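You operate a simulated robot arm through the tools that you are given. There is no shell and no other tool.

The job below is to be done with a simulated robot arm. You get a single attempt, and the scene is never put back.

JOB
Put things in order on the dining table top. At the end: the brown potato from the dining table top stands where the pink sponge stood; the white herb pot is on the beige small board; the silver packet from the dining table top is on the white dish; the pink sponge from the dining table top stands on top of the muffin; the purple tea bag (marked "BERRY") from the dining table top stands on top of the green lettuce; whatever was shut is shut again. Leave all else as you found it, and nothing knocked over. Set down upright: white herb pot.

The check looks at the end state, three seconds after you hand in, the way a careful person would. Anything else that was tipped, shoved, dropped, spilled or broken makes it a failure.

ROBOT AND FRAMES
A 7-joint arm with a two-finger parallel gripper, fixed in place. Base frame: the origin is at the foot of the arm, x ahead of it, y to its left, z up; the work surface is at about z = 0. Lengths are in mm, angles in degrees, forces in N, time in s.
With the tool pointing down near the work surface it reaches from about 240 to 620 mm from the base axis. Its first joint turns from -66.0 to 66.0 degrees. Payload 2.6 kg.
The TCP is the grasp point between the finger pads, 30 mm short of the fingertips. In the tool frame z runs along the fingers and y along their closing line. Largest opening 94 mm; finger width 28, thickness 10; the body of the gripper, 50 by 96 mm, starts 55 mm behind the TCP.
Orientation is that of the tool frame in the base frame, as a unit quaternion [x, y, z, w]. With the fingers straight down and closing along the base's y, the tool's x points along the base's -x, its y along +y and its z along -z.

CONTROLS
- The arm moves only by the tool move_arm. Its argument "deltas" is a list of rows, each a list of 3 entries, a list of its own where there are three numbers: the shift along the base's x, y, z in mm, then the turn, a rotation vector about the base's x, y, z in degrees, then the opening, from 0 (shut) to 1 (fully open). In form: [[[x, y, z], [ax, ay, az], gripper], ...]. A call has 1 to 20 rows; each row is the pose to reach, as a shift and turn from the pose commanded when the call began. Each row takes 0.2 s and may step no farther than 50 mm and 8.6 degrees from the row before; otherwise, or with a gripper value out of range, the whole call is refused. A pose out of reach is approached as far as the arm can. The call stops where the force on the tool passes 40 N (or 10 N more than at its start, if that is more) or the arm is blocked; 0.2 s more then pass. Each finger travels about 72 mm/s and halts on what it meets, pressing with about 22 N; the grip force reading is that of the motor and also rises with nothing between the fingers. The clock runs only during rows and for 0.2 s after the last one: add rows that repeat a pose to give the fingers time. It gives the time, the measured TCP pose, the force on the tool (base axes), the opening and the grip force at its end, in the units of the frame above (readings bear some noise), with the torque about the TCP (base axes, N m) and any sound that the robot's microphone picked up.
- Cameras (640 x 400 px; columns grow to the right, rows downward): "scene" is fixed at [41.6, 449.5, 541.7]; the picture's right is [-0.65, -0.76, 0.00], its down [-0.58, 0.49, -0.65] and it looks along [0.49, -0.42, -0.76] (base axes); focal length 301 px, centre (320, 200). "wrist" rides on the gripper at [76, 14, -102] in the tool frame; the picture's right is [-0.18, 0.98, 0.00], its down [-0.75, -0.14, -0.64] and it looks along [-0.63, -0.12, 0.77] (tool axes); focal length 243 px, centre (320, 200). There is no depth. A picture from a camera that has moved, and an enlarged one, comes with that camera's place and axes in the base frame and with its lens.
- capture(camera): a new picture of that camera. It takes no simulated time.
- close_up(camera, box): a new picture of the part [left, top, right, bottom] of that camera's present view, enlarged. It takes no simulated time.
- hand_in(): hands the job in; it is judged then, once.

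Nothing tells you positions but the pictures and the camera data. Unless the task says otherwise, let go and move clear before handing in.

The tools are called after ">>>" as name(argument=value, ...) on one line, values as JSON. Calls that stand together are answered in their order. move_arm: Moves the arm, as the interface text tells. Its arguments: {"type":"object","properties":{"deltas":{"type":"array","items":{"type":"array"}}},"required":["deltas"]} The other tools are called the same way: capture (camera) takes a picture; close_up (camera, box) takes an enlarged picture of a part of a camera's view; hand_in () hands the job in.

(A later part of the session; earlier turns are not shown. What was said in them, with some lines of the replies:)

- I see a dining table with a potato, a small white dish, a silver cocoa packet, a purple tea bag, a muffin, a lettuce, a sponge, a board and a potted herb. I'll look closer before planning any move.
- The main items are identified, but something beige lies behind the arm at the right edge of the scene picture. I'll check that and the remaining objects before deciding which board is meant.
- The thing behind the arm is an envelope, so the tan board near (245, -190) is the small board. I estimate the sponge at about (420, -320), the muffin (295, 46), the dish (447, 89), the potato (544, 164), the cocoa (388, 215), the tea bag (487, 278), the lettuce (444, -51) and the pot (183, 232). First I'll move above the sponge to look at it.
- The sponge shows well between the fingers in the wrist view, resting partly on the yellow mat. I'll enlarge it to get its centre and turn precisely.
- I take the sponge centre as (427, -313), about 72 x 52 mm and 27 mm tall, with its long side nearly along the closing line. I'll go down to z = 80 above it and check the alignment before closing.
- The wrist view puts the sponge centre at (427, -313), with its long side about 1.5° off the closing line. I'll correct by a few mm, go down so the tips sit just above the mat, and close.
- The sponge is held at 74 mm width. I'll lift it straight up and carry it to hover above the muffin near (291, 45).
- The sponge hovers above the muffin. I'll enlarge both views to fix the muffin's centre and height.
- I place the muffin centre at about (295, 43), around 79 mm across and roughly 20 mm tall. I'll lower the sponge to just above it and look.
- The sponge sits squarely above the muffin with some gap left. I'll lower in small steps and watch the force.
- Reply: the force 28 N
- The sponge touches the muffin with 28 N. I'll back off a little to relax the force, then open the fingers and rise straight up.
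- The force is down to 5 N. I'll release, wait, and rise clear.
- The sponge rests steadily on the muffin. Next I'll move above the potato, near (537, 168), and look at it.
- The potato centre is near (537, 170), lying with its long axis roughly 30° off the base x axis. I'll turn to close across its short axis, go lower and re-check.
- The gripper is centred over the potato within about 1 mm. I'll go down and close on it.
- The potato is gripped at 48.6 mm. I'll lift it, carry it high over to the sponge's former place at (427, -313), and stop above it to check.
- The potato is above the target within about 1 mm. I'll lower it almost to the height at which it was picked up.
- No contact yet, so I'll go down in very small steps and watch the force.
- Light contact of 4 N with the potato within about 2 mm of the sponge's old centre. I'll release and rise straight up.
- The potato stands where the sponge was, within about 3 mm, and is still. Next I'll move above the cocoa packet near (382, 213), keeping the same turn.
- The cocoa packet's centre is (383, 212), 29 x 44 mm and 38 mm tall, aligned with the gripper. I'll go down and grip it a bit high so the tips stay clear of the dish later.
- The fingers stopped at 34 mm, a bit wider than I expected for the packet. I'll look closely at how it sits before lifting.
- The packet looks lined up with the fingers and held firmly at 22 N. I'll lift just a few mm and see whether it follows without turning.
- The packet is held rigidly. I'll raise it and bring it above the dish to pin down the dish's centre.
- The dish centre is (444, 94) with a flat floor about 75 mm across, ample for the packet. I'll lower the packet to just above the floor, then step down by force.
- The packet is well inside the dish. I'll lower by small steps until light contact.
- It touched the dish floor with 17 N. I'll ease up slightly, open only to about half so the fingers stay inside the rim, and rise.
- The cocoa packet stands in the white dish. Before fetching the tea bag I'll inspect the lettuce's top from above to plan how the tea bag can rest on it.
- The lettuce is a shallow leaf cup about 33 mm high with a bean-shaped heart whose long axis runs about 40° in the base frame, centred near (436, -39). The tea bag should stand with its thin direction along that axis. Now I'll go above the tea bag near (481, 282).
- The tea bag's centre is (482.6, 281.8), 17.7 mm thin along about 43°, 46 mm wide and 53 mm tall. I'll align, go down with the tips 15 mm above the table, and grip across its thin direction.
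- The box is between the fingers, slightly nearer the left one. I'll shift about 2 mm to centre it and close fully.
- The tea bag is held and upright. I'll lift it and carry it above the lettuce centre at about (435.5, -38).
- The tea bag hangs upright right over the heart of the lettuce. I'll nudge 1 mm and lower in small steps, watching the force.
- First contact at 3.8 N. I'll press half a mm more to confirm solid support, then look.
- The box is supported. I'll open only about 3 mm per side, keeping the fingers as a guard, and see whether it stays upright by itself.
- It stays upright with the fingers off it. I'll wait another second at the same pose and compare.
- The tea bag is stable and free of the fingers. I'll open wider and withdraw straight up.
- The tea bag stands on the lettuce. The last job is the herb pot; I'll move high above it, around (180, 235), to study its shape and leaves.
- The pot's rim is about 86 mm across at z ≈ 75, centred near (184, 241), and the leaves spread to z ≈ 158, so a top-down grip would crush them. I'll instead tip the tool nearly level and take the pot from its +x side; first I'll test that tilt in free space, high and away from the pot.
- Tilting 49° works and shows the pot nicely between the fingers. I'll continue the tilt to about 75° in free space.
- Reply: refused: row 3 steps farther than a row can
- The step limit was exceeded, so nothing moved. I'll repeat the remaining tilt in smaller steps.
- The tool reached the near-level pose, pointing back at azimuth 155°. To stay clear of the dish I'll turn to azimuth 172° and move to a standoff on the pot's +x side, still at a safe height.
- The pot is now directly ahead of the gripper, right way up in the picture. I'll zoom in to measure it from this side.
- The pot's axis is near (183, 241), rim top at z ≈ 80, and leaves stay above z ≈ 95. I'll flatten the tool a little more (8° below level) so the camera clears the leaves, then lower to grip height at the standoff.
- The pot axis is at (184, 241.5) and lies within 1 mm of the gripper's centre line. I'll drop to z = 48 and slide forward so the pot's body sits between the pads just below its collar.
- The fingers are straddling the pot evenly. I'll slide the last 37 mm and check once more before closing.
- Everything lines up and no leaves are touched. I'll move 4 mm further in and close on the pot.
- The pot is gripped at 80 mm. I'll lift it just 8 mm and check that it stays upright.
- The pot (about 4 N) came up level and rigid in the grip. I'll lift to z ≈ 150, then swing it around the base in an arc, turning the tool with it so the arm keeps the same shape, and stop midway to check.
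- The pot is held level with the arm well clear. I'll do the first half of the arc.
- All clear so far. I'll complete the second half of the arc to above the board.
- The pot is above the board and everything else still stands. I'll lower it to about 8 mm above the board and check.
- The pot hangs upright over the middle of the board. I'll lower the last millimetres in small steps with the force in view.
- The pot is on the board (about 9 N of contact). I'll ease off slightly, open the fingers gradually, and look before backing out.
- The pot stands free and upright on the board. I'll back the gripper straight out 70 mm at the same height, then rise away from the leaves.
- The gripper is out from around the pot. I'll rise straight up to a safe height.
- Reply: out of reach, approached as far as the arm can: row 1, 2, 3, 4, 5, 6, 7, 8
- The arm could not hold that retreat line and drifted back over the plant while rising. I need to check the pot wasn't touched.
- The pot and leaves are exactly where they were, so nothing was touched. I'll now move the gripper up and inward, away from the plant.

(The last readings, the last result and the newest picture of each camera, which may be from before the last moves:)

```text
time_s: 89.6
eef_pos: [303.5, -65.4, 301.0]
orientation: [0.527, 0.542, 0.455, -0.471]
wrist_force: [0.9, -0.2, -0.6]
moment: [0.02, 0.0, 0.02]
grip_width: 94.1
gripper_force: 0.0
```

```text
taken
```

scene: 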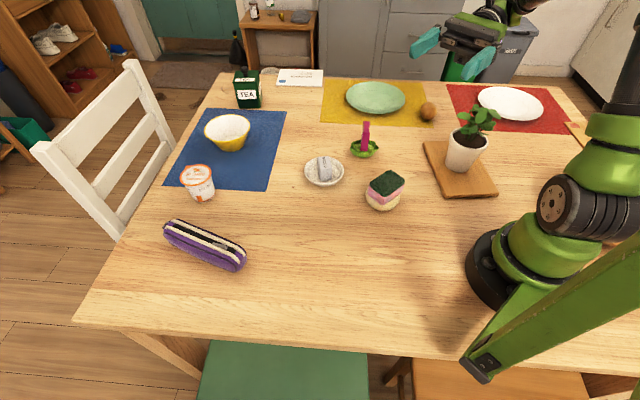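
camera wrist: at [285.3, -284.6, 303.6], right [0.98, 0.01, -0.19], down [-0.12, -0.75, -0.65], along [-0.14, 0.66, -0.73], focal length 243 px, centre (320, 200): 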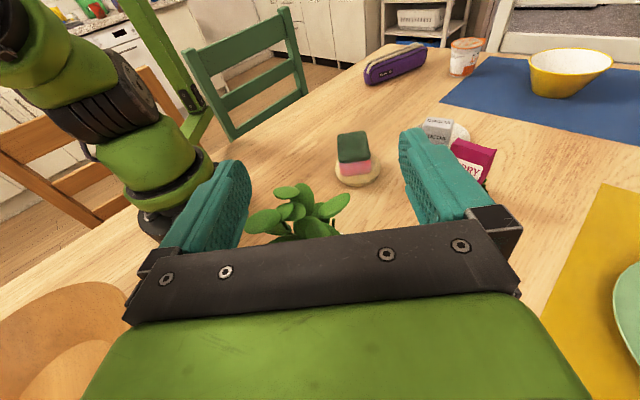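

The arm is clear. I'll make a last inspection of everything that was placed and the neighbours the arm passed over.

>>> close_up(camera="scene", box=[320, 70, 560, 220])

>>> close_up(camera="scene", box=[280, 110, 420, 220])

>>> close_up(camera="scene", box=[480, 60, 640, 160])

>>> close_up(camera="scene", box=[150, 60, 310, 280])

>>> capture(camera="wrist")

```text
2.67 times, centred on (440, 145) of scene
camera zoom: at [41.6, 449.5, 541.7], right [-0.65, -0.76, 0.0], down [-0.58, 0.49, -0.65], along [0.49, -0.42, -0.76], focal length 804 px, centre (0, 347)
```

zoom: 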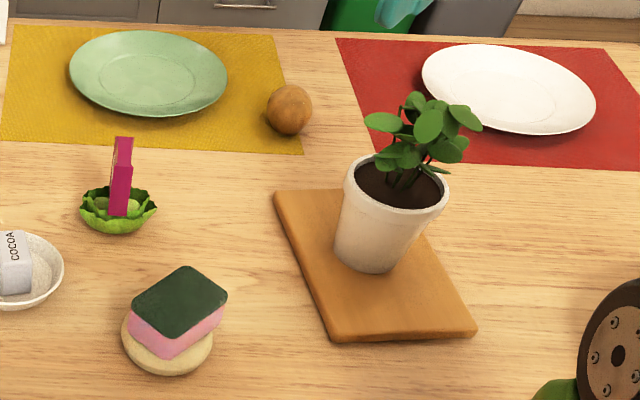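

```text
3.64 times, centred on (350, 165) of scene
camera zoom: at [41.6, 449.5, 541.7], right [-0.65, -0.76, 0.0], down [-0.58, 0.49, -0.65], along [0.49, -0.42, -0.76], focal length 1096 px, centre (211, 327)
```

zoom: 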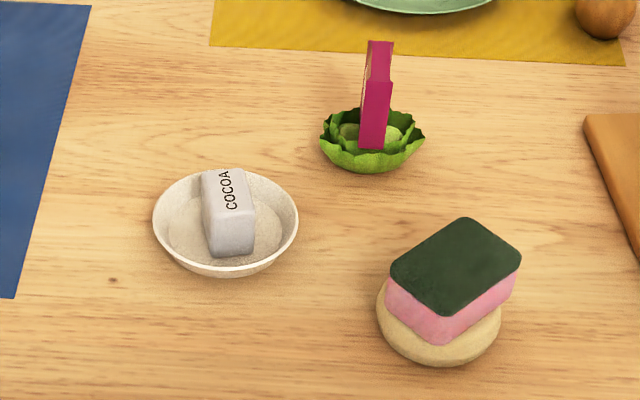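

```text
4.00 times, centred on (560, 110) of scene
camera zoom: at [41.6, 449.5, 541.7], right [-0.65, -0.76, 0.0], down [-0.58, 0.49, -0.65], along [0.49, -0.42, -0.76], focal length 1206 px, centre (-640, 560)
```

zoom: 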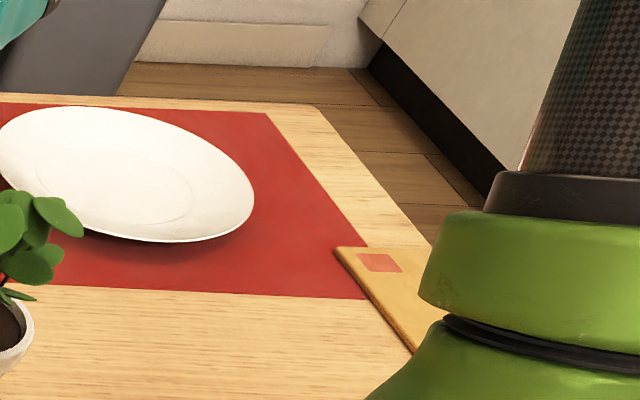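

```text
1.82 times, centred on (230, 170) of scene
camera zoom: at [41.6, 449.5, 541.7], right [-0.65, -0.76, 0.0], down [-0.58, 0.49, -0.65], along [0.49, -0.42, -0.76], focal length 548 px, centre (484, 254)
```

zoom: 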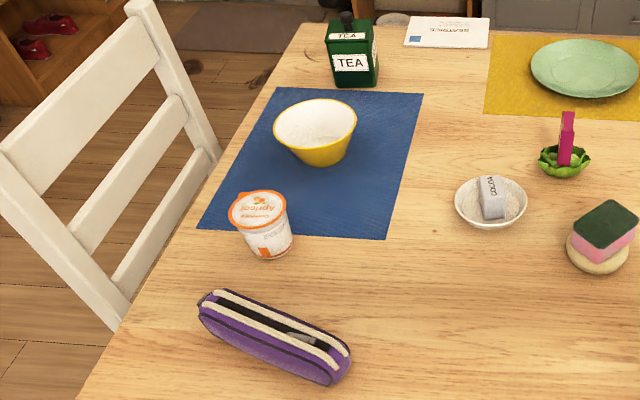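

```text
taken
camera wrist: at [321.7, -155.8, 392.6], right [0.98, 0.01, -0.19], down [-0.12, -0.75, -0.65], along [-0.14, 0.66, -0.73], focal length 243 px, centre (320, 200)
```

wrist: 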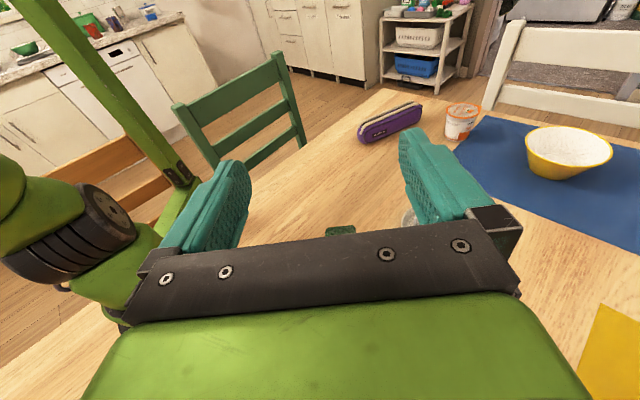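

Everything is where it should be:
- The potato is on the sponge's old spot.
- The sponge is on the muffin.
- The cocoa packet is in the white dish.
- The tea bag stands on the lettuce.
- The herb pot is upright on the board.

Nothing else has moved, and the arm is clear, so I'm handing in.

>>> hand_in()

```text
The job is handed in.
```

The job is handed in. In my last look at both cameras, every item was in place and nothing else had moved.

- **Potato:** it stands where the pink sponge stood, within about 3–4 mm of the sponge's old centre and partly on the yellow mat, as the sponge was.
- **Pink sponge:** it rests flat on the muffin, close to centred.
- **Silver packet:** the cocoa packet is inside the small white dish. I took "white dish" to mean that one, not the white plate on the red mat.
- **Purple tea bag:** it stands upright on the lettuce without support. It stayed steady when I let go, though its base is narrow.
- **White herb pot:** it is upright on the tan board, which I took to be the "beige small board". It sits about 20 mm off the board's centre and is well supported.
- **Shut items:** I opened nothing.

While backing away from the pot, the arm ran out of reach and drifted back over the plant as it rose. I compared the pictures afterwards, and the pot and leaves had not moved.
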